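You operate a simulated robot arm through the tools that you are given. There is no shell and no other tool. Be economical: measure what you need, move in short steps, check, and stop when the job is done.

Carry out the task below with a simulated robot arm. There is one attempt and no reset: what you move stays moved.

JOB
Put one of the tags from the upper shelf of the stores rack in the green box. Take the grey spacer and put it on the lower shelf of the tall rack. Put the steel block from the upper shelf of the tall rack on the top shelf of the tall rack. Do these in any order. Set down upright: grey spacer.

Only the result counts: the job must be done as asked and must still hold three seconds after the hand-in. Knocking over, shifting, dropping, spilling or breaking anything else fails it.

ROBOT AND FRAMES
A 7-joint arm with a two-finger parallel gripper on a trunk, on a base that drives. Base frame: it is fixed to the floor where the robot stands at the start and does not move with it; the origin is under the middle of the robot, x ahead of it, y to its left, z up. Lengths are in m, angles in rad, forces in N, time in s.
Its first joint turns from -2.897 to 2.897 rad. Places, roughly: green box (16x16x6 cm) [0.7, 0, 1]; grey spacer [-0.25, 5.5, 0.75]; lower shelf of the tall rack [3, 8.6, 0.8]; steel block [3, 8.5, 1.25]; top shelf of the tall rack [3, 8.6, 1.6]. Payload 1.57 kg.
The TCP is the grasp point between the finger pads, 0.03 m short of the fingertips. In the tool frame z runs along the fingers and y along their closing line. The gripper opens to 0.08 m. The fingers are 0.017 m wide and 0.012 m thick; the gripper's body (0.04 by 0.082 m) begins 0.08 m behind the TCP.
Orientation is that of the tool frame in the base frame, as a unit quaternion [w, x, y, z]. With the fingers straight down and closing along the base's y, the tool's x points along the base's -x, its y along +y and its z along -z.

CONTROLS
- The arm moves only by the tool play_rows. Its argument "deltas" is a list that holds one entry, the list of rows, each a list of 7 numbers: the shift along the base's x, y, z in units of 30 mm (1.0 is 30 mm), then the turn, a rotation vector about the base's x, y, z in units of 4 degrees (1.0 is 4 degrees), then the gripper command, from -1 (fully open) to 1 (shut), values between in proportion. In form: [[[tx, ty, tz, ax, ay, az, claw], ...]]. A call has 1 to 12 rows; each row shifts and turns the commanded pose from where the row before left it. A call with a number of a shift or a turn outside -1 to 1 is refused whole. Rows are played at 5 a second. More than 0.05 m and 0.15 rad between two rows, or a gripper value outside its range, and nothing of the call is played. Where a pose cannot be reached the arm comes as near as it can. A force on the tool above 40 N (or 10 N above the force at the start of the call, whichever is more), or a blocked arm, ends the call early, and 0.2 s more pass. Each finger travels about 0.153 m/s and halts on what it meets, pressing with about 41 N; the grip force reading is that of the motor and also rises with nothing between the fingers. The clock runs only during rows and for 0.2 s after the last one: add rows that do not move to give the fingers time. It gives the time, the measured TCP pose, the force on the tool (base axes), the opening and the grip force at its end, in the units of the frame above (readings bear some noise), with the torque about the TCP (base axes, N m) and any sound that the robot's microphone picked up.
- Cameras (640 x 400 px; columns grow to the right, rows downward): "scene" is now at [-0.0028, 0.1765, 1.3805]; the picture's right is [-0.29, -0.96, 0.00], its down [-0.34, 0.11, -0.93] and it looks along [0.89, -0.27, -0.36] (base axes); focal length 292 px, centre (320, 200). "wrist" rides on the gripper at [0.072, -0.007, -0.122] in the tool frame; the picture's right is [0.09, 1.00, 0.00], its down [-0.84, 0.08, -0.54] and it looks along [-0.54, 0.05, 0.84] (tool axes); focal length 238 px, centre (320, 200). There is no depth. A picture from a camera that has moved, and an enlarged one, comes with that camera's place and axes in the base frame and with its lens. The place of the scene camera against the robot may be out by one fixed shift of up to 0.025 m in any direction.
- grab_frame(camera): a new picture of that camera. It takes no simulated time.
- roll_base(legs): drives the robot by 1 to 6 legs, each [ahead, left, turn to the left] in m, m and rad, along the robot's own axes; the way and the turn of a leg run together, so that a leg with both is an arc; at most 1.5 m and 3.142 rad a leg. The arm and the cameras ride along, it lands a little off, and it stops where it bumps. It gives what a move gives.
- turn_head(pan, tilt): turns the head with the scene camera to pan (to the left, within 2.496 rad either way) and tilt (down, from -0.506 to 1.204), counted from straight ahead of the robot. It gives what a move gives.
- zoom(camera, box): a new picture of the part [left, top, right, bottom] of that camera's present view, enlarged. It takes no simulated time.
- hand_in(): hands the job in; it is judged then, once.

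Go step by step. Nothing tells you exact positions but the pictures and the camera data: compare them with the known pose of the tool, close in by small moves and look again before you grip or let go. The budget is 165 turns and 120 pictures, counting those below and the enlarged ones. Unless the task says otherwise, let go and move clear before handing in, and close with one line.

The tools are called by a JSON object that holds its "fn" and its "kwargs". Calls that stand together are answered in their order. play_rows: Moves the arm, as the interface text tells. Its arguments: {"type":"object","properties":{"deltas":{"type":"array"}},"required":["deltas"]} The other tools are called the same way: roll_base (legs) drives the base; turn_head (pan, tilt) turns the head that bears the scene camera; grab_frame (camera) takes a picture; zoom (camera, box) takes an enlarged picture of a part of a camera's view; hand_in () hands the job in.

At the start:

```text
time_s: 0.0
position: [0.4991, 0.0177, 1.2448]
tool_rot: [0.0, 0.0, 1.0, 0.001]
contact_force: [0.1, 0.4, 1.1]
ft_torque: [-0.01, -0.05, 0.02]
gripper_width: 0.0797
grasp_force: 0.0
robot x, y, heading: [0.0011, -0.0024, -0.001]
head pan, tilt: [-0.298, 0.368]
```

scene: 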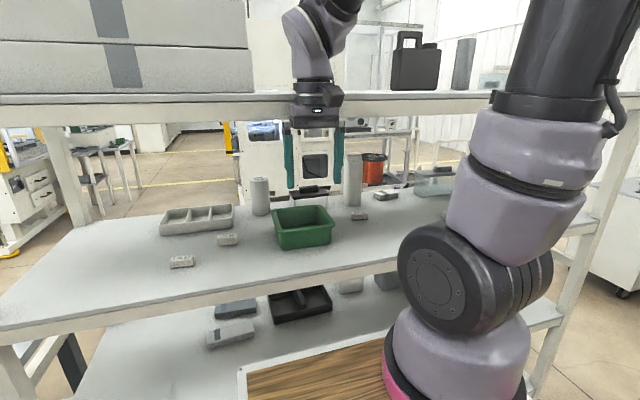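
wrist: 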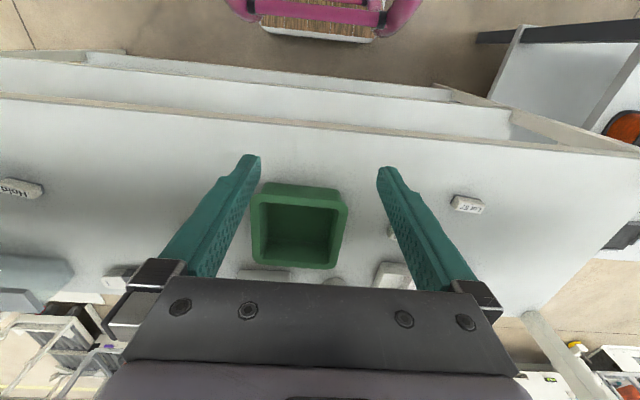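

I see the stores rack ahead, with the green box and several small labelled blocks on its working shelf. I'll look closer to identify the tags and which shelf they stand on.

{"fn": "zoom", "kwargs": {"camera": "scene", "box": [130, 140, 450, 340]}}

{"fn": "zoom", "kwargs": {"camera": "wrist", "box": [380, 120, 540, 220]}}

{"fn": "zoom", "kwargs": {"camera": "wrist", "box": [0, 140, 160, 240]}}

```text
2.00 times, centred on (290, 240) of scene
camera zoom: at [-0.0028, 0.1765, 1.3805], right [-0.29, -0.96, 0.0], down [-0.34, 0.11, -0.93], along [0.89, -0.27, -0.36], focal length 584 px, centre (380, 120)
```

zoom: 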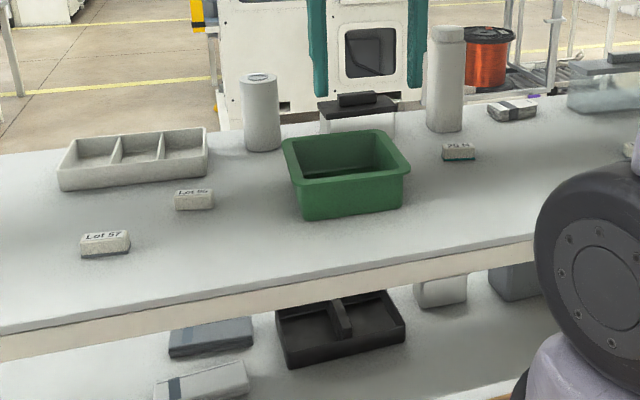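

```text
4.00 times, centred on (460, 170) of wrist
camera zoom: at [0.4255, 0.0102, 1.3673], right [-0.09, 1.0, 0.0], down [0.84, 0.08, 0.54], along [0.54, 0.05, -0.84], focal length 953 px, centre (-240, 320)
```

zoom: 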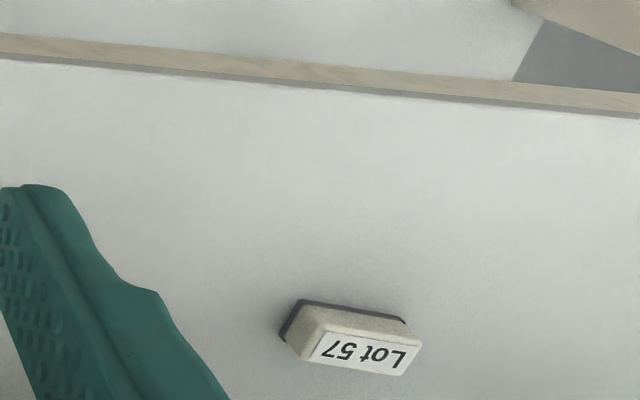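

```text
4.00 times, centred on (80, 190) of wrist
camera zoom: at [0.4255, 0.0102, 1.3673], right [-0.09, 1.0, 0.0], down [0.84, 0.08, 0.54], along [0.54, 0.05, -0.84], focal length 953 px, centre (1280, 240)
```

zoom: 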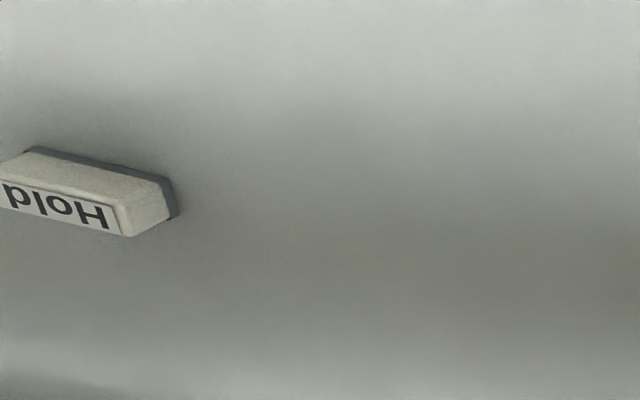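

Tags "Lot 57", "Lot 06" and others are on the green-box shelf; Lot 57 is at about [0.665, 0.32, 0.98]. Before moving in I want to see how the shelf above sits over the work area.

{"fn": "turn_head", "kwargs": {"pan": 0.5, "tilt": 0.1}}

{"fn": "grab_frame", "kwargs": {"camera": "scene"}}

```text
time_s: 1.1
position: [0.4983, 0.0174, 1.245]
tool_rot: [-0.001, 0.0, 1.0, 0.0]
contact_force: [-0.2, -0.4, -0.6]
ft_torque: [0.0, 0.02, 0.03]
gripper_width: 0.0801
grasp_force: 0.0
robot x, y, heading: [0.002, -0.0009, 0.001]
head pan, tilt: [0.499, 0.099]
```

```text
114 pictures are left
camera scene: at [-0.0108, 0.2478, 1.4055], right [0.48, -0.88, 0.0], down [-0.09, -0.05, -0.99], along [0.87, 0.48, -0.1], focal length 292 px, centre (320, 200)
```

scene: 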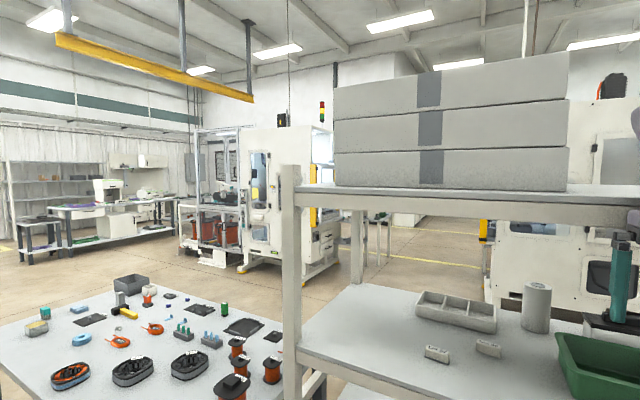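

The board above (underside about z 1.32) starts at the shelf's front edge, about x 0.54, so I'll reach in with the tool pitched forward about 35°. First comes a pre-grasp pose in front of Lot 57.

{"fn": "play_rows", "kwargs": {"deltas": [[[0.1, 0.9, -0.3, 0, -0.8, 0, -1], [0.1, 0.9, -0.3, 0, -0.8, 0, -1], [0.1, 0.9, -0.3, 0, -0.8, 0, -1], [0.1, 0.9, -0.4, 0, -0.8, 0, -1], [0.1, 0.9, -0.4, 0, -0.8, 0, -1], [0.1, 0.9, -0.4, 0, -0.8, 0, -1], [0.1, 0.9, -0.4, 0, -0.8, 0, -1], [0.1, 0.9, -0.4, 0, -0.8, 0, -1], [0.1, 0.9, -0.4, 0, -0.8, 0, -1], [0.1, 0.9, -0.4, 0, -0.8, 0, -1], [0.1, 0.9, -0.4, 0, -0.8, 0, -1], [0, 0, 0, 0, 0, 0, -1]]]}}

{"fn": "grab_frame", "kwargs": {"camera": "wrist"}}

{"fn": "turn_head", "kwargs": {"pan": 0.2, "tilt": 0.5}}

{"fn": "grab_frame", "kwargs": {"camera": "scene"}}

```text
time_s: 3.7
position: [0.531, 0.3151, 1.1214]
tool_rot: [0.302, 0.0, 0.953, 0.001]
contact_force: [0.1, -0.2, 0.2]
ft_torque: [0.02, 0.03, 0.01]
gripper_width: 0.0803
grasp_force: 0.0
robot x, y, heading: [0.0005, -0.001, 0.002]
head pan, tilt: [0.499, 0.099]
```

```text
113 pictures are left
camera wrist: at [0.4016, 0.3069, 1.18], right [-0.08, 1.0, -0.05], down [0.37, 0.08, 0.93], along [0.93, 0.05, -0.37], focal length 238 px, centre (320, 200)
```

wrist: 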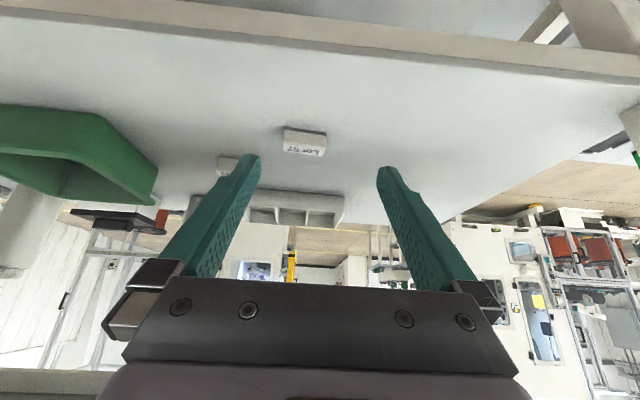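

```text
time_s: 4.6
position: [0.531, 0.3137, 1.1233]
tool_rot: [0.302, -0.001, 0.953, 0.001]
contact_force: [-0.1, -1.0, -1.0]
ft_torque: [-0.01, -0.01, 0.02]
gripper_width: 0.0801
grasp_force: 0.1
robot x, y, heading: [-0.0024, 0.0007, 0.001]
head pan, tilt: [0.201, 0.499]
```

```text
112 pictures are left
camera scene: at [-0.0025, 0.222, 1.3686], right [0.2, -0.98, 0.0], down [-0.47, -0.1, -0.88], along [0.86, 0.18, -0.48], focal length 292 px, centre (320, 200)
```

scene: 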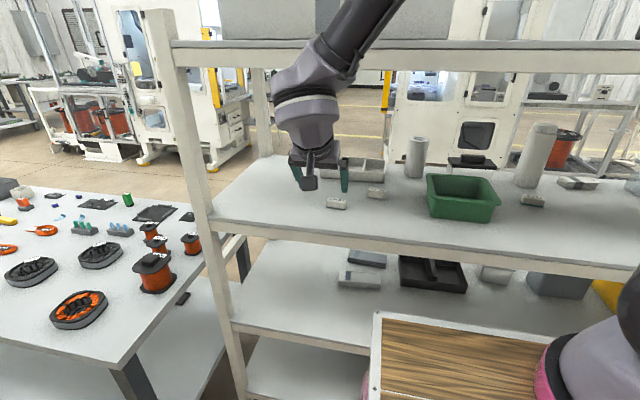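

Two wrist views put the Lot 57 tag at about [0.634, 0.295, 1.017], so the shelf surface is near z 1.005. I'll close in and look again.

{"fn": "play_rows", "kwargs": {"deltas": [[[0.6, -0.15, -0.4, 0, 0, 0, -1], [0.6, -0.15, -0.4, 0, 0, 0, -1], [0.6, -0.15, -0.4, 0, 0, 0, -1], [0.3, -0.15, -0.35, 0, 0, 0, -1], [0, 0, 0, 0, 0, 0, -1]]]}}

{"fn": "grab_frame", "kwargs": {"camera": "wrist"}}

{"fn": "zoom", "kwargs": {"camera": "scene", "box": [240, 80, 400, 240]}}

```text
time_s: 5.8
position: [0.5937, 0.2959, 1.0739]
tool_rot: [0.304, 0.0, 0.953, -0.001]
contact_force: [0.5, 0.3, 0.7]
ft_torque: [0.01, 0.01, 0.02]
gripper_width: 0.0801
grasp_force: 0.0
robot x, y, heading: [-0.0026, 0.0028, -0.002]
head pan, tilt: [0.201, 0.499]
```

```text
111 pictures are left
camera wrist: at [0.4647, 0.2889, 1.1339], right [-0.08, 1.0, -0.05], down [0.37, 0.08, 0.93], along [0.93, 0.05, -0.38], focal length 238 px, centre (320, 200)
```

wrist: 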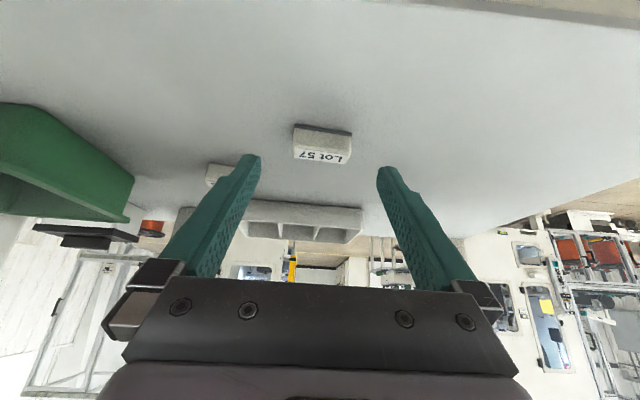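

```text
2.50 times, centred on (320, 160) of scene
camera zoom: at [-0.0025, 0.2219, 1.3685], right [0.2, -0.98, 0.0], down [-0.47, -0.1, -0.88], along [0.86, 0.17, -0.48], focal length 730 px, centre (320, 300)
```

zoom: 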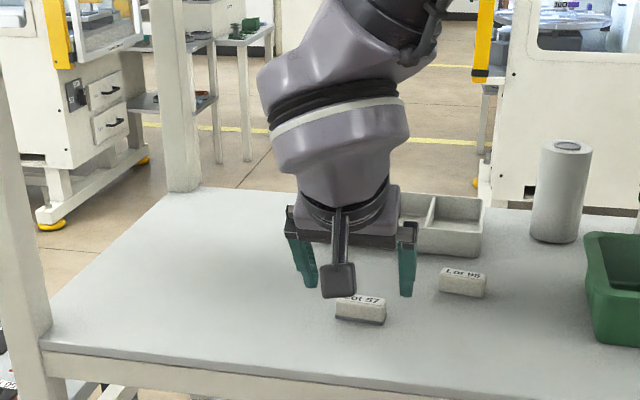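

The tag is centred between the fingers at about [0.631, 0.297, 1.017]. I'll move in and down with a slight yaw to line up, then check.

{"fn": "play_rows", "kwargs": {"deltas": [[[0.3, 0.03, -0.3, 0, 0, -1, -1], [0.25, 0, -0.35, 0, 0, 0, -1], [0.2, 0, -0.35, 0, 0, 0, -1], [0, 0, 0, 0, 0, 0, -1]]]}}

{"fn": "grab_frame", "kwargs": {"camera": "wrist"}}

{"fn": "zoom", "kwargs": {"camera": "scene", "box": [280, 140, 380, 220]}}

```text
time_s: 6.8
position: [0.6167, 0.2975, 1.0448]
tool_rot: [0.302, 0.033, 0.953, -0.011]
contact_force: [-0.1, 0.3, -0.1]
ft_torque: [0.0, 0.0, -0.03]
gripper_width: 0.08
grasp_force: 0.2
robot x, y, heading: [0.0008, -0.0035, -0.0]
head pan, tilt: [0.201, 0.499]
```

```text
109 pictures are left
camera wrist: at [0.487, 0.2989, 1.104], right [-0.01, 1.0, -0.05], down [0.38, 0.05, 0.93], along [0.93, -0.01, -0.38], focal length 238 px, centre (320, 200)
```

wrist: 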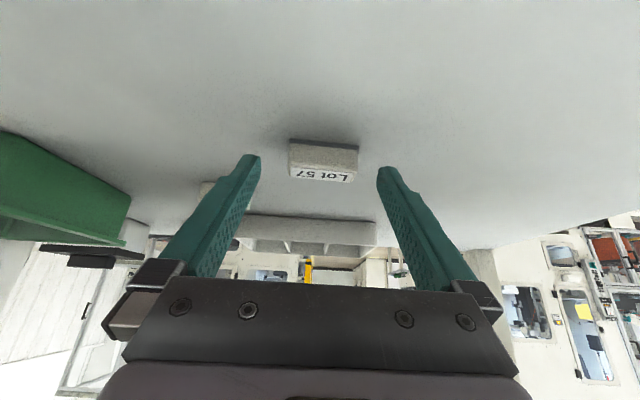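

```text
5.00 times, centred on (330, 180) of scene
camera zoom: at [-0.0025, 0.222, 1.3685], right [0.2, -0.98, 0.0], down [-0.47, -0.1, -0.88], along [0.86, 0.17, -0.48], focal length 1461 px, centre (270, 300)
```

zoom: 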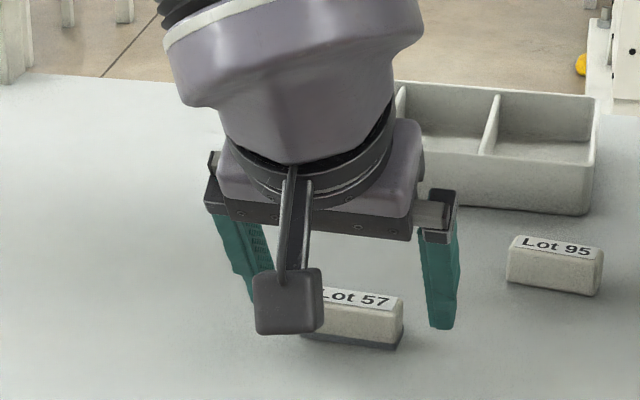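

The tag is centred between the tips. I'll lower 4 mm and close.

{"fn": "play_rows", "kwargs": {"deltas": [[[-0.1, 0.03, -0.14, 0, 0, 0, -1], [0, 0, 0, 0, 0, 0, -0.2], [0, 0, 0, 0, 0, 0, 0.3], [0, 0, 0, 0, 0, 0, 1], [0, 0, 0, 0, 0, 0, 1], [0, 0, 0, 0, 0, 0, 1]]]}}

{"fn": "grab_frame", "kwargs": {"camera": "wrist"}}

```text
time_s: 8.2
position: [0.6131, 0.2993, 1.0425]
tool_rot: [0.303, 0.033, 0.952, -0.01]
contact_force: [0.4, 0.0, 1.8]
ft_torque: [0.07, -0.04, 0.01]
gripper_width: 0.0484
grasp_force: 40.8
robot x, y, heading: [0.0012, 0.002, -0.003]
head pan, tilt: [0.201, 0.499]
```

```text
107 pictures are left
camera wrist: at [0.4841, 0.2998, 1.0998], right [-0.01, 1.0, -0.05], down [0.38, 0.05, 0.93], along [0.93, -0.01, -0.38], focal length 238 px, centre (320, 200)
```

wrist: 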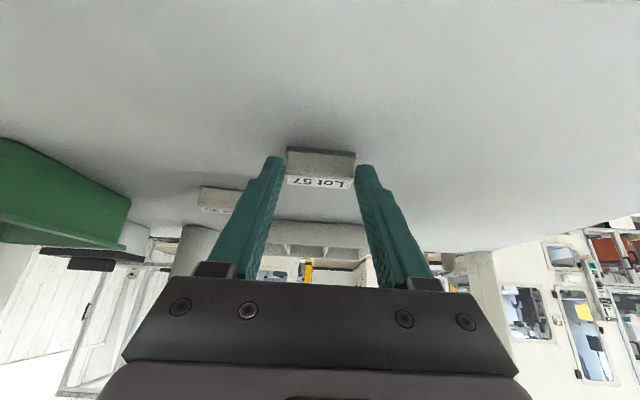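

The tag is held (48 mm between the pads). I'll lift it, pitch a little further so the hand stays clear of the board, and carry it toward the box.

{"fn": "play_rows", "kwargs": {"deltas": [[[0, 0, 0.7, 0, 0, 0, 1], [0, 0, 0.7, 0, -0.6, 0, 1], [0, 0, 0.7, 0, -0.7, 0, 1], [0, 0, 0.6, 0, -0.7, 0, 1], [0, -1, 0, 0, -0.5, 0, 1], [0, -1, 0, 0, 0, 0, 1], [0, -1, 0, 0, 0, 0, 1], [0, -1, 0, 0, 0, 0, 1], [0, 0, 0, 0, 0, 0, 1]]]}}

{"fn": "grab_frame", "kwargs": {"camera": "wrist"}}

{"fn": "grab_frame", "kwargs": {"camera": "scene"}}

```text
time_s: 10.2
position: [0.614, 0.1782, 1.1215]
tool_rot: [0.384, 0.033, 0.923, -0.007]
contact_force: [0.6, 0.2, -0.1]
ft_torque: [0.0, 0.0, -0.01]
gripper_width: 0.0486
grasp_force: 41.3
robot x, y, heading: [0.0001, 0.0012, -0.003]
head pan, tilt: [0.201, 0.499]
```

```text
106 pictures are left
camera wrist: at [0.476, 0.1801, 1.1575], right [0.0, 1.0, -0.05], down [0.21, 0.05, 0.98], along [0.98, -0.01, -0.21], focal length 238 px, centre (320, 200)
```

wrist: 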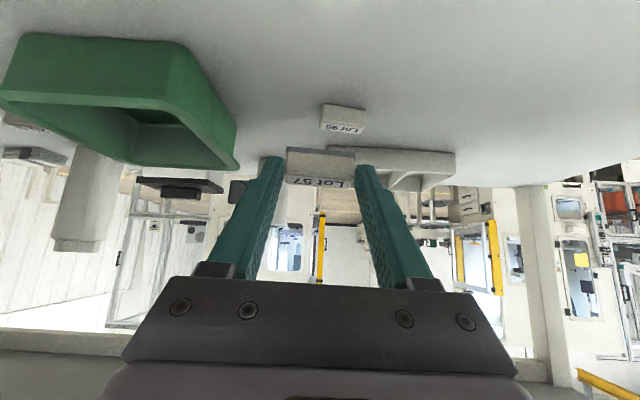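

```text
105 pictures are left
camera scene: at [-0.0024, 0.222, 1.3685], right [0.2, -0.98, 0.0], down [-0.47, -0.1, -0.88], along [0.86, 0.17, -0.48], focal length 292 px, centre (320, 200)
```

scene: 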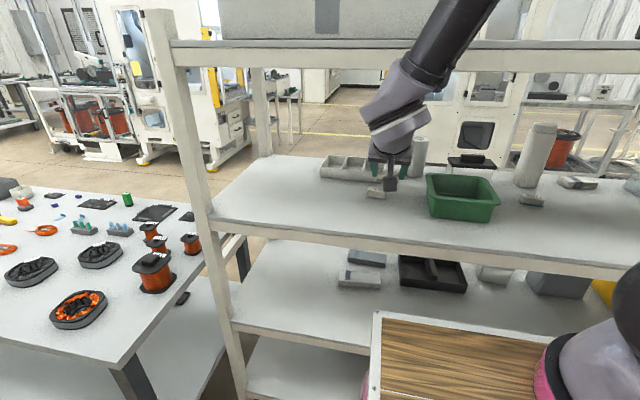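

The box is centred near y 0.005. I'll move over it and check before lowering.

{"fn": "play_rows", "kwargs": {"deltas": [[[0.1, -1, 0, 0, 0, 0, 1], [0.1, -1, 0, 0, 0, 0, 1], [0.2, -1, 0, 0, 0, 0, 1], [0.3, -1, 0, 0, 0, 0, 1], [0.4, -1, 0, 0, 0, 0, 1], [0.5, -0.8, 0, 0, 0, 0, 1], [0, 0, 0, 0, 0, 0, 1]]]}}

{"fn": "grab_frame", "kwargs": {"camera": "wrist"}}

{"fn": "zoom", "kwargs": {"camera": "scene", "box": [360, 20, 560, 240]}}

```text
time_s: 11.8
position: [0.6648, 0.0067, 1.1224]
tool_rot: [0.384, 0.034, 0.923, -0.008]
contact_force: [0.8, -0.4, 0.2]
ft_torque: [0.03, 0.01, -0.02]
gripper_width: 0.0481
grasp_force: 41.4
out of reach, approached as far as the arm can: row 5
robot x, y, heading: [-0.0012, -0.0005, 0.001]
head pan, tilt: [0.201, 0.499]
```

```text
104 pictures are left
camera wrist: at [0.527, 0.008, 1.1579], right [0.0, 1.0, -0.05], down [0.21, 0.05, 0.98], along [0.98, -0.01, -0.21], focal length 238 px, centre (320, 200)
```

wrist: 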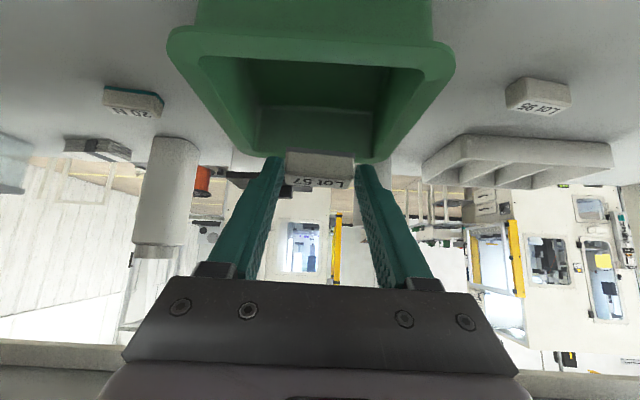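

```text
1.82 times, centred on (460, 130) of scene
camera zoom: at [-0.0025, 0.222, 1.3685], right [0.2, -0.98, 0.0], down [-0.47, -0.1, -0.88], along [0.86, 0.17, -0.48], focal length 531 px, centre (66, 327)
```

zoom: 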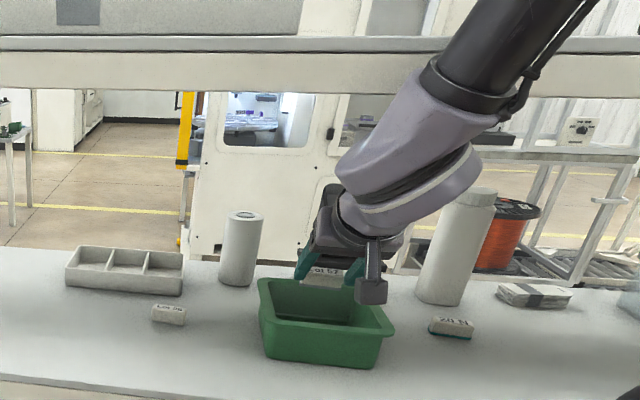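

The tag hangs over the box interior. I'll lower it in while pitching back down.

{"fn": "play_rows", "kwargs": {"deltas": [[[0.1, -0.05, -0.3, 0, 0.5, 0, 1], [0.1, -0.05, -0.3, 0, 0.5, 0, 1], [0, 0, -0.4, 0, 0.5, 0, 1], [0, 0, -0.4, 0, 0.5, 0, 1], [0, 0, -0.4, 0, 0.5, 0, 1], [0, 0, -0.3, 0, 0, 0, 1], [0, 0, 0, 0, 0, 0, 1]]]}}

{"fn": "grab_frame", "kwargs": {"camera": "wrist"}}

{"fn": "zoom", "kwargs": {"camera": "scene", "box": [360, 20, 560, 240]}}

```text
time_s: 13.4
position: [0.6565, 0.0038, 1.066]
tool_rot: [0.306, 0.031, 0.952, -0.011]
contact_force: [-0.3, 0.0, -0.2]
ft_torque: [-0.03, 0.02, 0.01]
gripper_width: 0.0487
grasp_force: 41.4
robot x, y, heading: [0.0006, -0.0006, 0.002]
head pan, tilt: [0.201, 0.499]
```

```text
102 pictures are left
camera wrist: at [0.5273, 0.0048, 1.1242], right [-0.01, 1.0, -0.06], down [0.37, 0.06, 0.93], along [0.93, -0.01, -0.37], focal length 238 px, centre (320, 200)
```

wrist: 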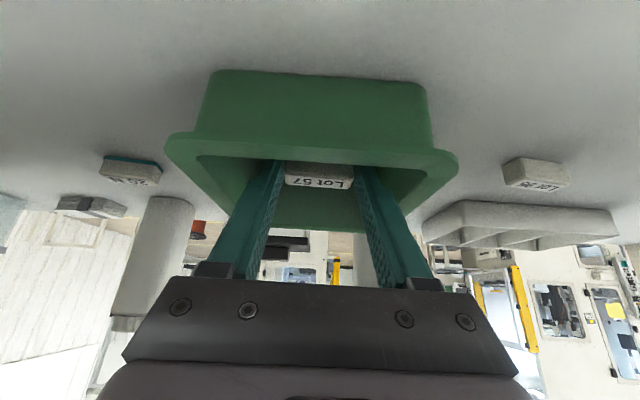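

```text
1.82 times, centred on (460, 130) of scene
camera zoom: at [-0.0143, 0.2224, 1.3683], right [0.2, -0.98, 0.0], down [-0.46, -0.1, -0.88], along [0.86, 0.17, -0.47], focal length 531 px, centre (66, 327)
```

zoom: 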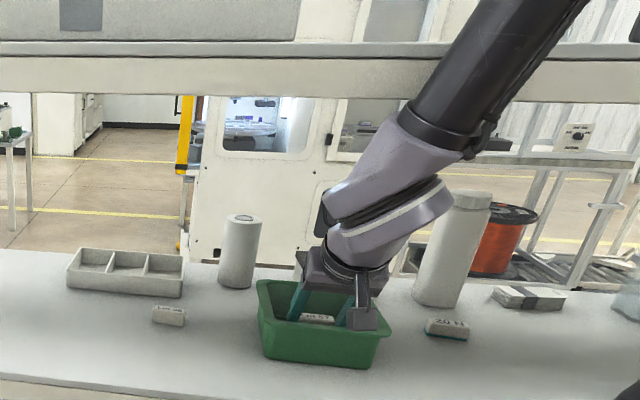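

The tag is inside the box, though the robot seems to have been nudged back about 12 mm, perhaps by the forearm against the board. I'll lower slightly without going further forward and release.

{"fn": "play_rows", "kwargs": {"deltas": [[[-0.05, 0, -0.2, 0, 0, 0, 1], [-0.05, 0, -0.2, 0, 0, 0, 1], [0, 0, 0, 0, 0, 0, 1]]]}}

{"fn": "grab_frame", "kwargs": {"camera": "scene"}}

```text
time_s: 14.2
position: [0.6548, 0.0025, 1.0566]
tool_rot: [0.306, 0.032, 0.951, -0.012]
contact_force: [0.6, -0.1, -0.5]
ft_torque: [0.0, 0.01, 0.02]
gripper_width: 0.0483
grasp_force: 41.1
robot x, y, heading: [0.0012, -0.0023, 0.0]
head pan, tilt: [0.201, 0.499]
```

```text
100 pictures are left
camera scene: at [-0.0146, 0.2221, 1.3683], right [0.2, -0.98, 0.0], down [-0.46, -0.1, -0.88], along [0.86, 0.17, -0.47], focal length 292 px, centre (320, 200)
```

scene: 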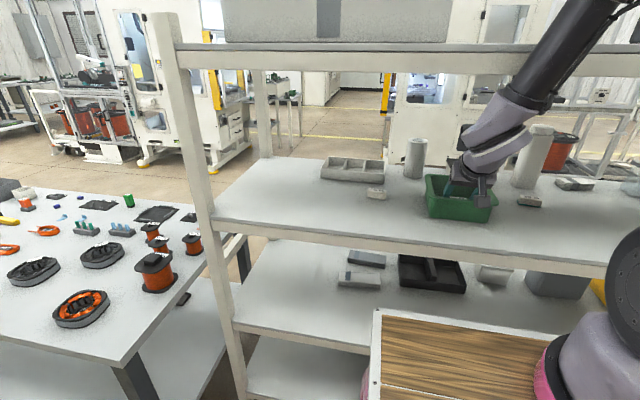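

Now release the tag, then back out upward and toward the robot.

{"fn": "play_rows", "kwargs": {"deltas": [[[0, 0, 0, 0, 0, 0, 0], [0, 0, 0, 0, 0, 0, -0.5], [0, 0, 0, 0, 0, 0, -0.5], [-0.2, 0, 0.5, 0, 0, 0, -0.5], [-0.2, 0, 0.5, 0, 0, 0, -0.5], [-0.3, 0, 0.5, 0, 0, 0, -0.5], [-0.8, 0, 0.3, 0, 0, 0, -0.5], [-1, 0, 0.1, 0, 0, 0, -0.5], [-1, 0, 0, 0, 0, 0, -0.5], [-1, 0, 0, 0, 0, 0, -0.5], [-1, 0, 0, 0, 0, 0, -0.5]]]}}

{"fn": "grab_frame", "kwargs": {"camera": "wrist"}}

{"fn": "grab_frame", "kwargs": {"camera": "scene"}}

```text
time_s: 16.6
position: [0.5888, 0.0459, 1.1462]
tool_rot: [0.302, 0.034, 0.953, -0.01]
contact_force: [0.0, -0.7, 0.3]
ft_torque: [0.0, 0.0, -0.03]
gripper_width: 0.0602
grasp_force: 0.0
out of reach, approached as far as the arm can: row 7, 8, 9, 10, 11
robot x, y, heading: [0.0001, 0.001, 0.001]
head pan, tilt: [0.201, 0.499]
```

```text
99 pictures are left
camera wrist: at [0.4595, 0.0488, 1.2047], right [-0.01, 1.0, -0.05], down [0.38, 0.05, 0.92], along [0.93, -0.02, -0.38], focal length 238 px, centre (320, 200)
```

wrist: 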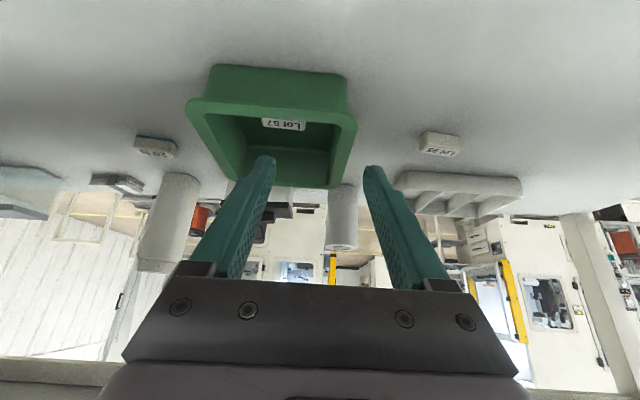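

```text
98 pictures are left
camera scene: at [-0.0022, 0.2218, 1.3685], right [0.2, -0.98, 0.0], down [-0.47, -0.1, -0.88], along [0.86, 0.17, -0.48], focal length 292 px, centre (320, 200)
```

scene: 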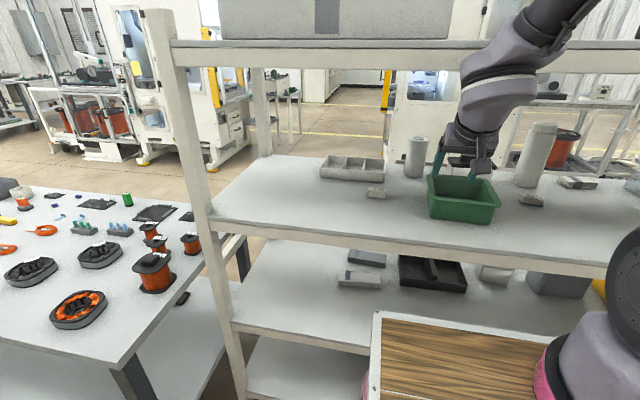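

The tag lies in the green box and the arm is above the rim. Next I'll look around to plan the drive to the grey spacer.

{"fn": "turn_head", "kwargs": {"pan": 1.5, "tilt": 0.3}}

{"fn": "grab_frame", "kwargs": {"camera": "scene"}}

{"fn": "turn_head", "kwargs": {"pan": 2.45, "tilt": 0.4}}

{"fn": "grab_frame", "kwargs": {"camera": "scene"}}

{"fn": "turn_head", "kwargs": {"pan": -2.45, "tilt": 0.4}}

{"fn": "grab_frame", "kwargs": {"camera": "scene"}}

```text
time_s: 18.1
position: [0.5894, 0.0475, 1.1451]
tool_rot: [0.301, 0.034, 0.953, -0.012]
contact_force: [-0.3, -0.3, -0.7]
ft_torque: [-0.01, 0.02, -0.02]
gripper_width: 0.06
grasp_force: 0.1
robot x, y, heading: [0.0024, -0.0016, -0.004]
head pan, tilt: [1.499, 0.3]
```

```text
97 pictures are left
camera scene: at [-0.0849, 0.2969, 1.3869], right [1.0, -0.07, 0.0], down [-0.02, -0.29, -0.96], along [0.07, 0.95, -0.3], focal length 292 px, centre (320, 200)
```

scene: 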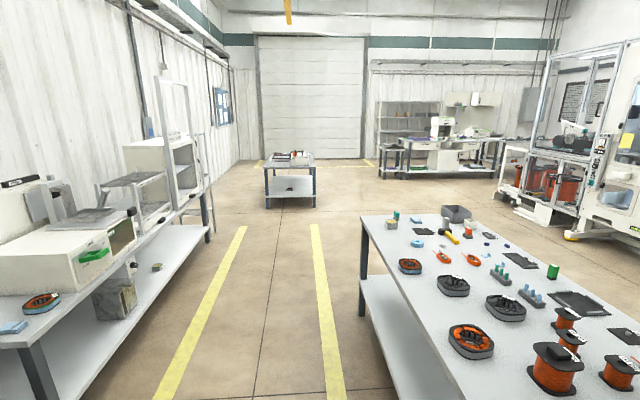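

```text
time_s: 19.3
position: [0.5894, 0.0468, 1.1468]
tool_rot: [0.302, 0.033, 0.953, -0.011]
contact_force: [-0.7, 0.1, 0.6]
ft_torque: [0.0, -0.01, 0.0]
gripper_width: 0.0601
grasp_force: 0.0
robot x, y, heading: [0.0012, 0.0003, -0.0]
head pan, tilt: [2.45, 0.4]
```

```text
96 pictures are left
camera scene: at [-0.163, 0.2629, 1.3777], right [0.64, 0.77, 0.0], down [0.3, -0.25, -0.92], along [-0.71, 0.59, -0.39], focal length 292 px, centre (320, 200)
```

scene: 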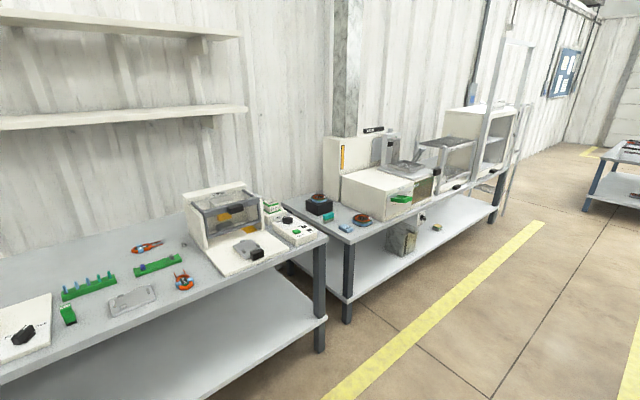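

```text
time_s: 23.2
position: [0.5891, 0.0469, 1.146]
tool_rot: [0.301, 0.034, 0.953, -0.011]
contact_force: [0.4, 0.3, 0.2]
ft_torque: [0.01, 0.0, 0.0]
gripper_width: 0.0601
grasp_force: 0.1
robot x, y, heading: [-0.0013, 0.0007, 0.002]
head pan, tilt: [-2.45, 0.4]
```

```text
95 pictures are left
camera scene: at [-0.163, 0.1447, 1.3776], right [-0.64, 0.77, 0.0], down [0.3, 0.25, -0.92], along [-0.71, -0.59, -0.39], focal length 292 px, centre (320, 200)
```

scene: 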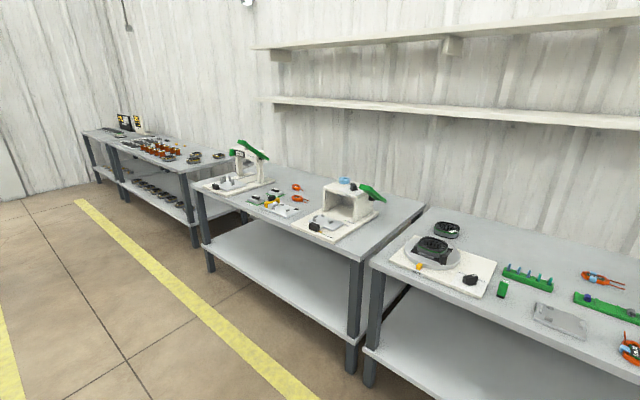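

The aisle runs along +y at about x −0.4, with the spacer's small table at its end. I'll back off from the rack, turn left and look down the aisle.

{"fn": "roll_base", "kwargs": {"legs": [[-0.36, 0, 0], [0, 0, 1.571]]}}

{"fn": "turn_head", "kwargs": {"pan": 0, "tilt": 0.4}}

{"fn": "grab_frame", "kwargs": {"camera": "scene"}}

```text
time_s: 29.3
position: [-0.3987, 0.5892, 1.1457]
tool_rot: [0.222, -0.646, 0.702, 0.204]
contact_force: [-0.7, -1.9, 0.3]
ft_torque: [0.02, 0.02, 0.04]
gripper_width: 0.0602
grasp_force: 0.1
robot x, y, heading: [-0.3566, 0.0006, 1.556]
head pan, tilt: [-2.45, 0.4]
```

```text
time_s: 31.5
position: [-0.3996, 0.59, 1.1458]
tool_rot: [0.222, -0.646, 0.701, 0.204]
contact_force: [0.3, -0.1, 0.8]
ft_torque: [-0.02, -0.01, -0.01]
gripper_width: 0.06
grasp_force: 0.1
robot x, y, heading: [-0.3618, -0.0004, 1.555]
head pan, tilt: [0.0, 0.4]
```

```text
94 pictures are left
camera scene: at [-0.5413, 0.0093, 1.3776], right [1.0, -0.01, 0.0], down [-0.01, -0.39, -0.92], along [0.01, 0.92, -0.39], focal length 292 px, centre (320, 200)
```

scene: 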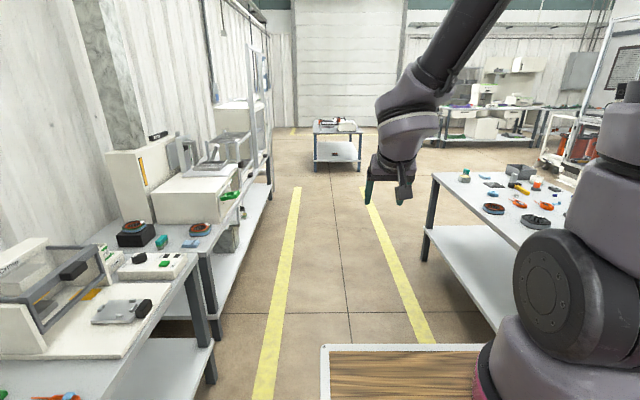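

The aisle is clear and about centred on me. I'll drive 2.5 m forward and look again.

{"fn": "roll_base", "kwargs": {"legs": [[1.3, 0, 0.015], [1.2, 0, 0]]}}

{"fn": "grab_frame", "kwargs": {"camera": "scene"}}

```text
time_s: 43.7
position: [-0.381, 3.0948, 1.1455]
tool_rot: [0.222, -0.647, 0.7, 0.205]
contact_force: [0.0, 0.8, 0.7]
ft_torque: [0.01, 0.0, -0.01]
gripper_width: 0.06
grasp_force: 0.0
robot x, y, heading: [-0.3376, 2.5028, 1.563]
head pan, tilt: [0.0, 0.4]
```

```text
93 pictures are left
camera scene: at [-0.5217, 2.513, 1.3776], right [1.0, -0.01, 0.0], down [0.0, -0.39, -0.92], along [0.01, 0.92, -0.39], focal length 292 px, centre (320, 200)
```

scene: 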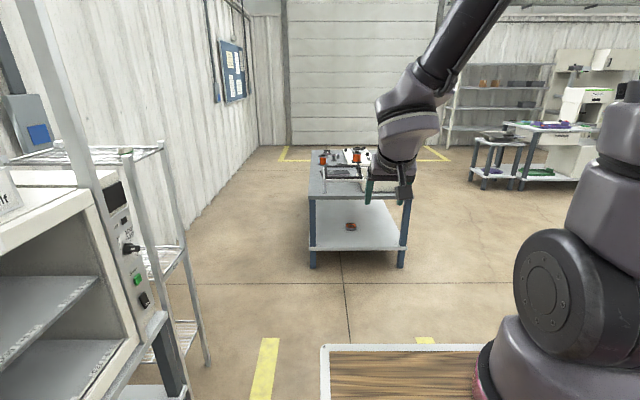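

The small table spans y≈4.4 to 5.6. I'll zoom in to find the spacer on it.

{"fn": "zoom", "kwargs": {"camera": "scene", "box": [280, 120, 440, 220]}}

```text
4.00 times, centred on (360, 170) of scene
camera zoom: at [-0.5217, 2.513, 1.3776], right [1.0, -0.01, 0.0], down [0.0, -0.39, -0.92], along [0.01, 0.92, -0.39], focal length 1168 px, centre (160, 320)
```

zoom: 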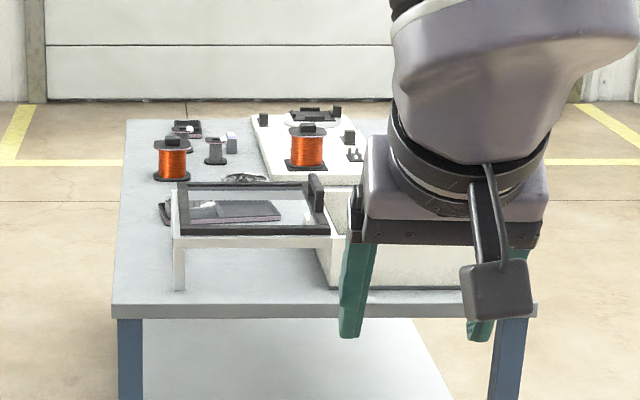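

The spacer should be near the table's far end. I'll drive around its right side to the far side, first forward and right.

{"fn": "roll_base", "kwargs": {"legs": [[0.6, 0, 0], [0, -1.3, 0], [1.3, 0, 0]]}}

{"fn": "turn_head", "kwargs": {"pan": 0.7, "tilt": 0.4}}

{"fn": "grab_frame", "kwargs": {"camera": "scene"}}

{"fn": "turn_head", "kwargs": {"pan": -0.5, "tilt": 0.2}}

{"fn": "grab_frame", "kwargs": {"camera": "scene"}}

```text
time_s: 59.4
position: [0.9568, 4.9857, 1.1452]
tool_rot: [0.224, -0.642, 0.705, 0.203]
contact_force: [0.7, -0.2, -0.7]
ft_torque: [-0.01, 0.02, 0.0]
gripper_width: 0.06
grasp_force: 0.0
robot x, y, heading: [0.9898, 4.3949, 1.546]
head pan, tilt: [0.0, 0.4]
```

```text
time_s: 60.5
position: [0.9557, 4.9856, 1.1463]
tool_rot: [0.223, -0.641, 0.706, 0.202]
contact_force: [0.0, -0.6, -0.3]
ft_torque: [0.01, 0.05, 0.04]
gripper_width: 0.0597
grasp_force: 0.1
robot x, y, heading: [0.99, 4.3954, 1.546]
head pan, tilt: [0.7, 0.4]
```

```text
91 pictures are left
camera scene: at [0.7465, 4.3867, 1.3776], right [0.78, 0.62, 0.0], down [0.24, -0.3, -0.92], along [-0.57, 0.72, -0.39], focal length 292 px, centre (320, 200)
```

scene: 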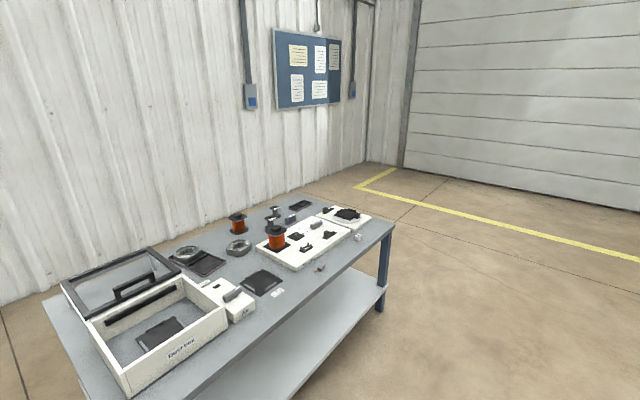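

```text
time_s: 61.9
position: [0.957, 4.9863, 1.1465]
tool_rot: [0.224, -0.641, 0.706, 0.202]
contact_force: [0.4, -0.3, -0.4]
ft_torque: [-0.03, 0.0, 0.01]
gripper_width: 0.0597
grasp_force: 0.1
robot x, y, heading: [0.9853, 4.3985, 1.548]
head pan, tilt: [-0.499, 0.201]
```

```text
90 pictures are left
camera scene: at [0.8509, 4.395, 1.3962], right [0.87, -0.5, 0.0], down [-0.1, -0.17, -0.98], along [0.49, 0.85, -0.2], focal length 292 px, centre (320, 200)
```

scene: 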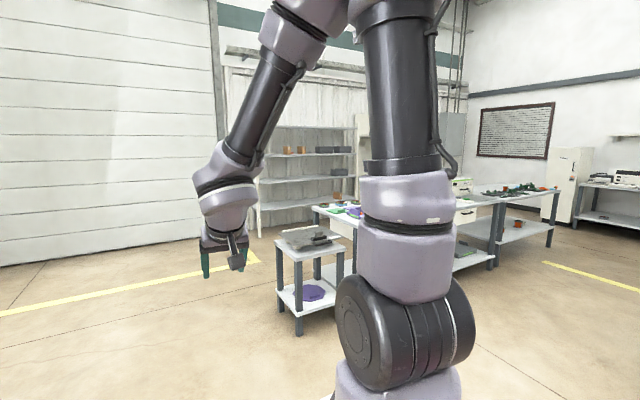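

I'll zoom in on the items at the far end of the table to identify the grey spacer.

{"fn": "turn_head", "kwargs": {"pan": 0.7, "tilt": 0.4}}

{"fn": "zoom", "kwargs": {"camera": "scene", "box": [200, 180, 400, 310]}}

```text
time_s: 63.3
position: [0.9564, 4.9851, 1.1469]
tool_rot: [0.224, -0.641, 0.706, 0.202]
contact_force: [-0.4, -0.7, -0.2]
ft_torque: [0.01, -0.04, 0.0]
gripper_width: 0.0602
grasp_force: 0.0
robot x, y, heading: [0.987, 4.3966, 1.545]
head pan, tilt: [0.7, 0.4]
```

```text
3.08 times, centred on (300, 245) of scene
camera zoom: at [0.7465, 4.3867, 1.3777], right [0.78, 0.62, 0.0], down [0.24, -0.3, -0.92], along [-0.57, 0.72, -0.39], focal length 899 px, centre (382, 62)
```

zoom: 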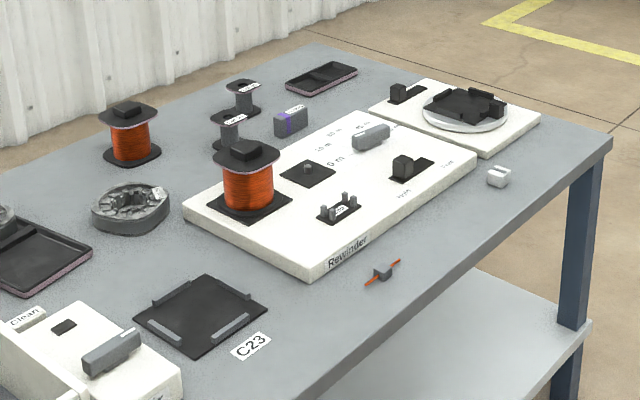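

The grey items near the far-left of the table are candidates. I'll station myself on the table's right side facing it, at about y 5.25, and look closer.

{"fn": "roll_base", "kwargs": {"legs": [[0.85, 0, 0], [0, 0, 1.59], [0.2, 0, 0]]}}

{"fn": "turn_head", "kwargs": {"pan": 0, "tilt": 0.5}}

{"fn": "grab_frame", "kwargs": {"camera": "scene"}}

{"fn": "grab_frame", "kwargs": {"camera": "wrist"}}

```text
time_s: 72.8
position: [0.22, 5.2172, 1.1458]
tool_rot: [-0.015, 0.952, -0.044, -0.301]
contact_force: [-0.3, -0.3, -0.8]
ft_torque: [0.0, 0.0, -0.02]
gripper_width: 0.0599
grasp_force: 0.0
robot x, y, heading: [0.8082, 5.2507, 3.122]
head pan, tilt: [0.7, 0.4]
```

```text
time_s: 73.9
position: [0.2192, 5.2172, 1.1448]
tool_rot: [-0.015, 0.953, -0.043, -0.301]
contact_force: [0.7, -0.4, -0.3]
ft_torque: [0.02, -0.02, -0.03]
gripper_width: 0.06
grasp_force: 0.0
robot x, y, heading: [0.8097, 5.2538, 3.124]
head pan, tilt: [0.0, 0.499]
```

```text
88 pictures are left
camera scene: at [0.8231, 5.077, 1.3685], right [0.02, 1.0, 0.0], down [0.48, -0.01, -0.88], along [-0.88, 0.02, -0.48], focal length 292 px, centre (320, 200)
```

scene: 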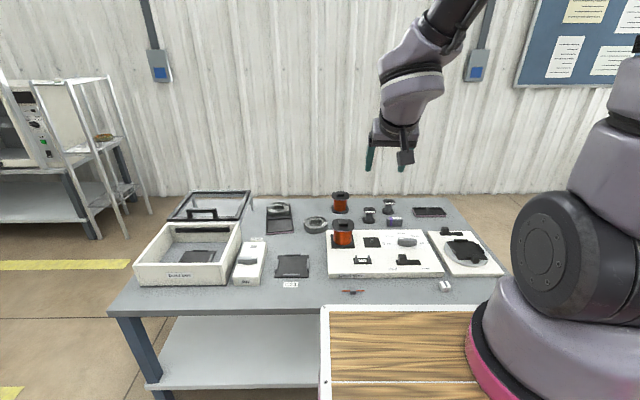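

```text
87 pictures are left
camera wrist: at [0.3482, 5.2126, 1.2047], right [-0.01, -1.0, -0.05], down [-0.38, -0.04, 0.92], along [-0.93, 0.03, -0.38], focal length 238 px, centre (320, 200)
```

wrist: 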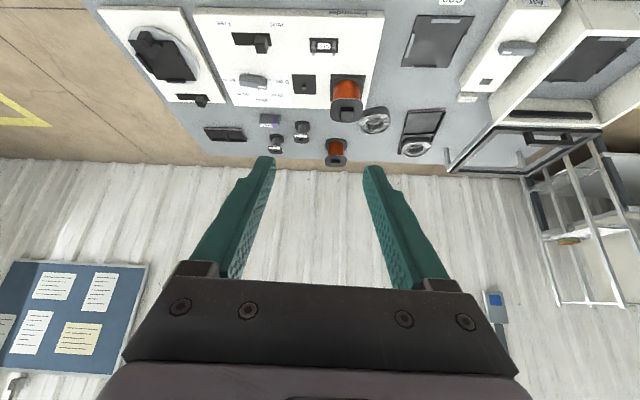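

{"fn": "zoom", "kwargs": {"camera": "scene", "box": [300, 180, 460, 290]}}

{"fn": "zoom", "kwargs": {"camera": "wrist", "box": [190, 90, 350, 190]}}

```text
3.64 times, centred on (380, 235) of scene
camera zoom: at [0.8231, 5.077, 1.3685], right [0.02, 1.0, 0.0], down [0.48, -0.01, -0.88], along [-0.88, 0.02, -0.48], focal length 1062 px, centre (102, 73)
```

zoom: 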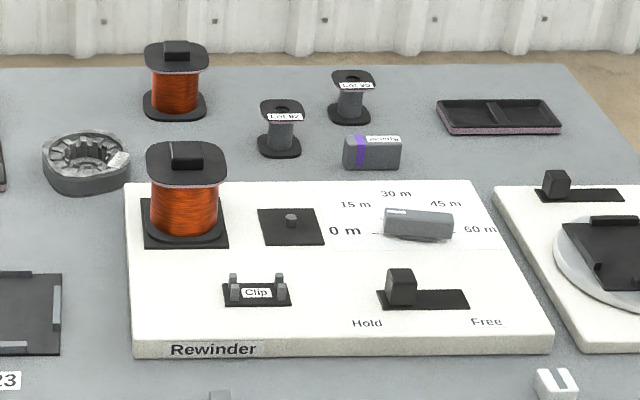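

```text
4.00 times, centred on (270, 140) of wrist
camera zoom: at [0.3482, 5.2126, 1.2047], right [-0.01, -1.0, -0.05], down [-0.38, -0.04, 0.92], along [-0.93, 0.03, -0.38], focal length 953 px, centre (520, 440)
```

zoom: 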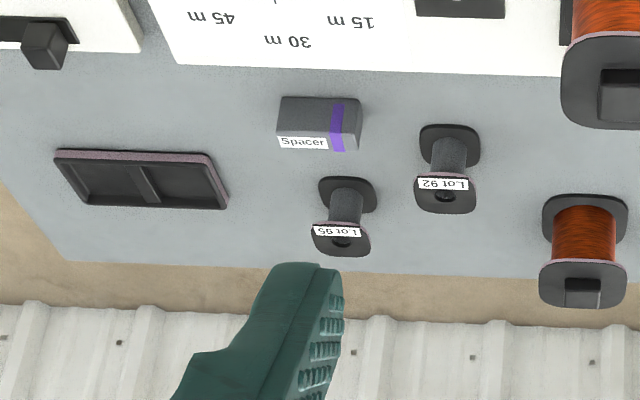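

The labelled "Spacer" (grey block with a purple stripe) lies with its long axis along y at about x −0.3, y 5.43. I'll go to the table's far end and face −y, so the pitched tool approaches along its length.

{"fn": "roll_base", "kwargs": {"legs": [[-0.4, 0, 0], [0, -1.2, 0], [0, 0, 1.59], [0, -1.5, 0]]}}

{"fn": "grab_frame", "kwargs": {"camera": "scene"}}

{"fn": "grab_frame", "kwargs": {"camera": "wrist"}}

```text
time_s: 80.0
position: [0.6126, 5.9739, 1.1442]
tool_rot: [-0.027, 0.95, -0.086, -0.301]
contact_force: [0.0, 1.4, -0.1]
ft_torque: [0.04, -0.01, -0.03]
gripper_width: 0.06
grasp_force: 0.1
robot x, y, heading: [1.2101, 5.9564, 3.033]
head pan, tilt: [0.0, 0.499]
stopped in leg 2: the robot was blocked; the commanded pose is now the measured one
```

```text
84 pictures are left
camera scene: at [1.1994, 5.7804, 1.3685], right [0.11, 0.99, 0.0], down [0.48, -0.05, -0.88], along [-0.87, 0.1, -0.48], focal length 292 px, centre (320, 200)
```

scene: 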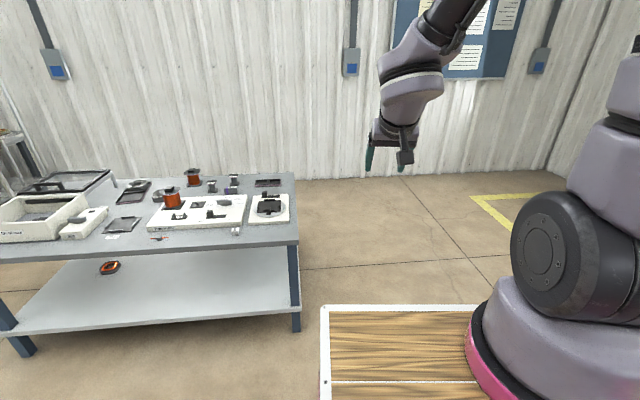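

```text
83 pictures are left
camera wrist: at [0.7398, 5.957, 1.2047], right [-0.1, -0.99, -0.05], down [-0.38, -0.01, 0.92], along [-0.92, 0.12, -0.38], focal length 238 px, centre (320, 200)
```

wrist: 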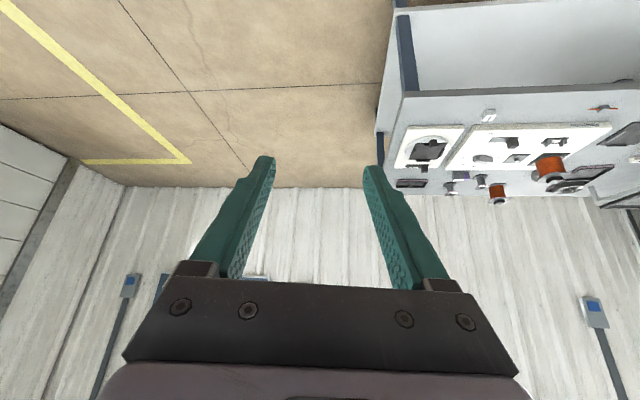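

I bumped the cart on my right at about x 1.6. I'll ease away from it, move closer to the table's end, and then go around.

{"fn": "roll_base", "kwargs": {"legs": [[0, 0.08, 0.1], [0.45, 0, 0], [0, -0.6, 0], [0, 0, 1.58]]}}

{"fn": "grab_frame", "kwargs": {"camera": "scene"}}

{"fn": "turn_head", "kwargs": {"pan": 1.9, "tilt": 0.4}}

{"fn": "grab_frame", "kwargs": {"camera": "scene"}}

```text
time_s: 90.1
position: [0.7888, 5.8877, 1.1458]
tool_rot: [0.203, 0.707, 0.64, -0.224]
contact_force: [0.2, 0.3, -0.4]
ft_torque: [-0.02, 0.0, 0.03]
gripper_width: 0.0601
grasp_force: 0.1
robot x, y, heading: [0.7588, 6.4823, -1.595]
head pan, tilt: [0.0, 0.499]
```

```text
82 pictures are left
camera scene: at [0.9563, 6.4964, 1.3685], right [-1.0, 0.03, 0.0], down [0.01, 0.48, -0.88], along [-0.02, -0.88, -0.48], focal length 292 px, centre (320, 200)
```

scene: 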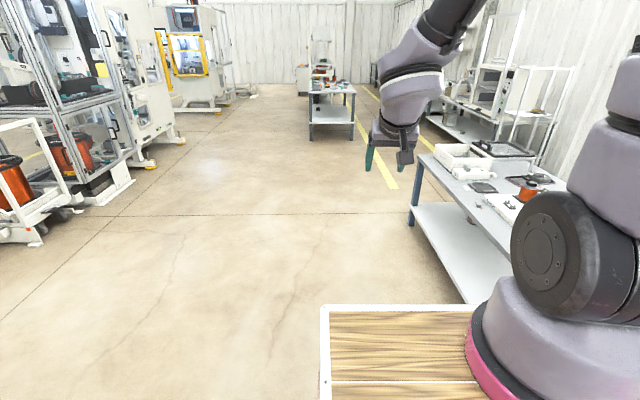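

```text
time_s: 92.0
position: [0.7872, 5.8886, 1.1448]
tool_rot: [0.204, 0.707, 0.64, -0.223]
contact_force: [0.6, -0.2, -0.4]
ft_torque: [0.03, 0.0, -0.05]
gripper_width: 0.0602
grasp_force: 0.1
robot x, y, heading: [0.7578, 6.4781, -1.6]
head pan, tilt: [1.901, 0.4]
```

```text
81 pictures are left
camera scene: at [1.0473, 6.6148, 1.3776], right [0.3, -0.95, 0.0], down [-0.37, -0.12, -0.92], along [0.88, 0.27, -0.39], focal length 292 px, centre (320, 200)
```

scene: 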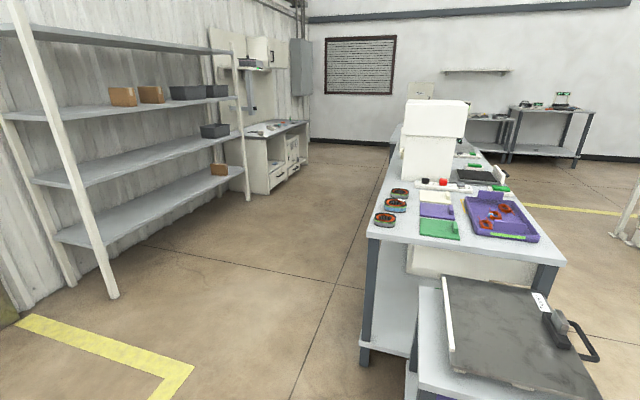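

The tall rack is visible beyond, and nothing seems disturbed. I'll strafe right to line up with the spacer.

{"fn": "roll_base", "kwargs": {"legs": [[0, -1.06, 0.03]]}}

{"fn": "turn_head", "kwargs": {"pan": -0.2, "tilt": 0.6}}

{"fn": "grab_frame", "kwargs": {"camera": "scene"}}

{"fn": "grab_frame", "kwargs": {"camera": "wrist"}}

```text
time_s: 97.5
position: [-0.2511, 5.9021, 1.1458]
tool_rot: [0.207, 0.695, 0.652, -0.22]
contact_force: [-0.1, -0.2, -0.3]
ft_torque: [0.05, 0.0, 0.01]
gripper_width: 0.06
grasp_force: 0.0
robot x, y, heading: [-0.3029, 6.4896, -1.568]
head pan, tilt: [1.901, 0.4]
```

```text
time_s: 99.5
position: [-0.2508, 5.9025, 1.1458]
tool_rot: [0.206, 0.697, 0.651, -0.221]
contact_force: [-0.3, 0.7, 0.8]
ft_torque: [-0.03, -0.01, 0.02]
gripper_width: 0.06
grasp_force: 0.1
robot x, y, heading: [-0.296, 6.4933, -1.566]
head pan, tilt: [-0.201, 0.6]
```

```text
80 pictures are left
camera scene: at [-0.1195, 6.5192, 1.3594], right [-0.98, 0.19, 0.0], down [0.11, 0.55, -0.83], along [-0.16, -0.81, -0.56], focal length 292 px, centre (320, 200)
```

scene: 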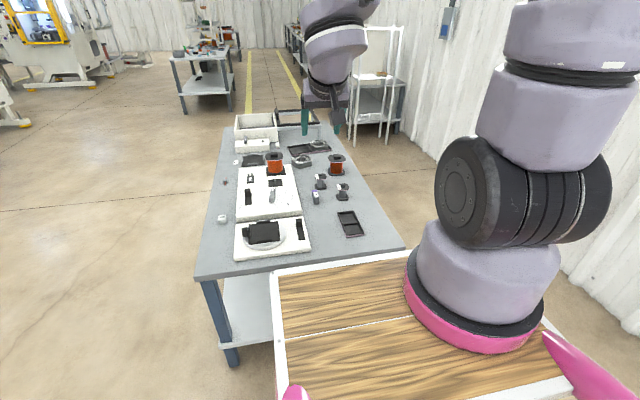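

```text
79 pictures are left
camera wrist: at [-0.2492, 6.031, 1.2047], right [1.0, 0.01, -0.05], down [0.05, -0.38, 0.92], along [-0.01, -0.93, -0.38], focal length 238 px, centre (320, 200)
```

wrist: 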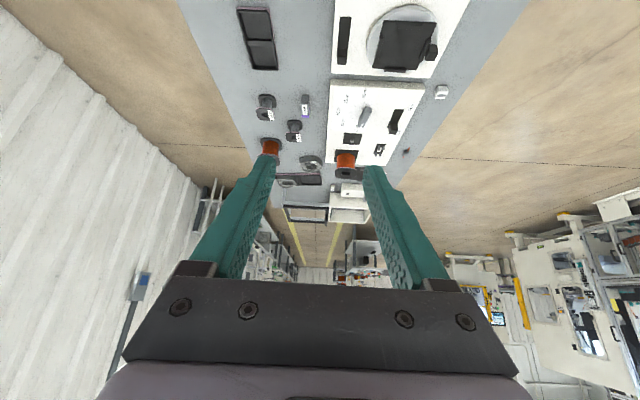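

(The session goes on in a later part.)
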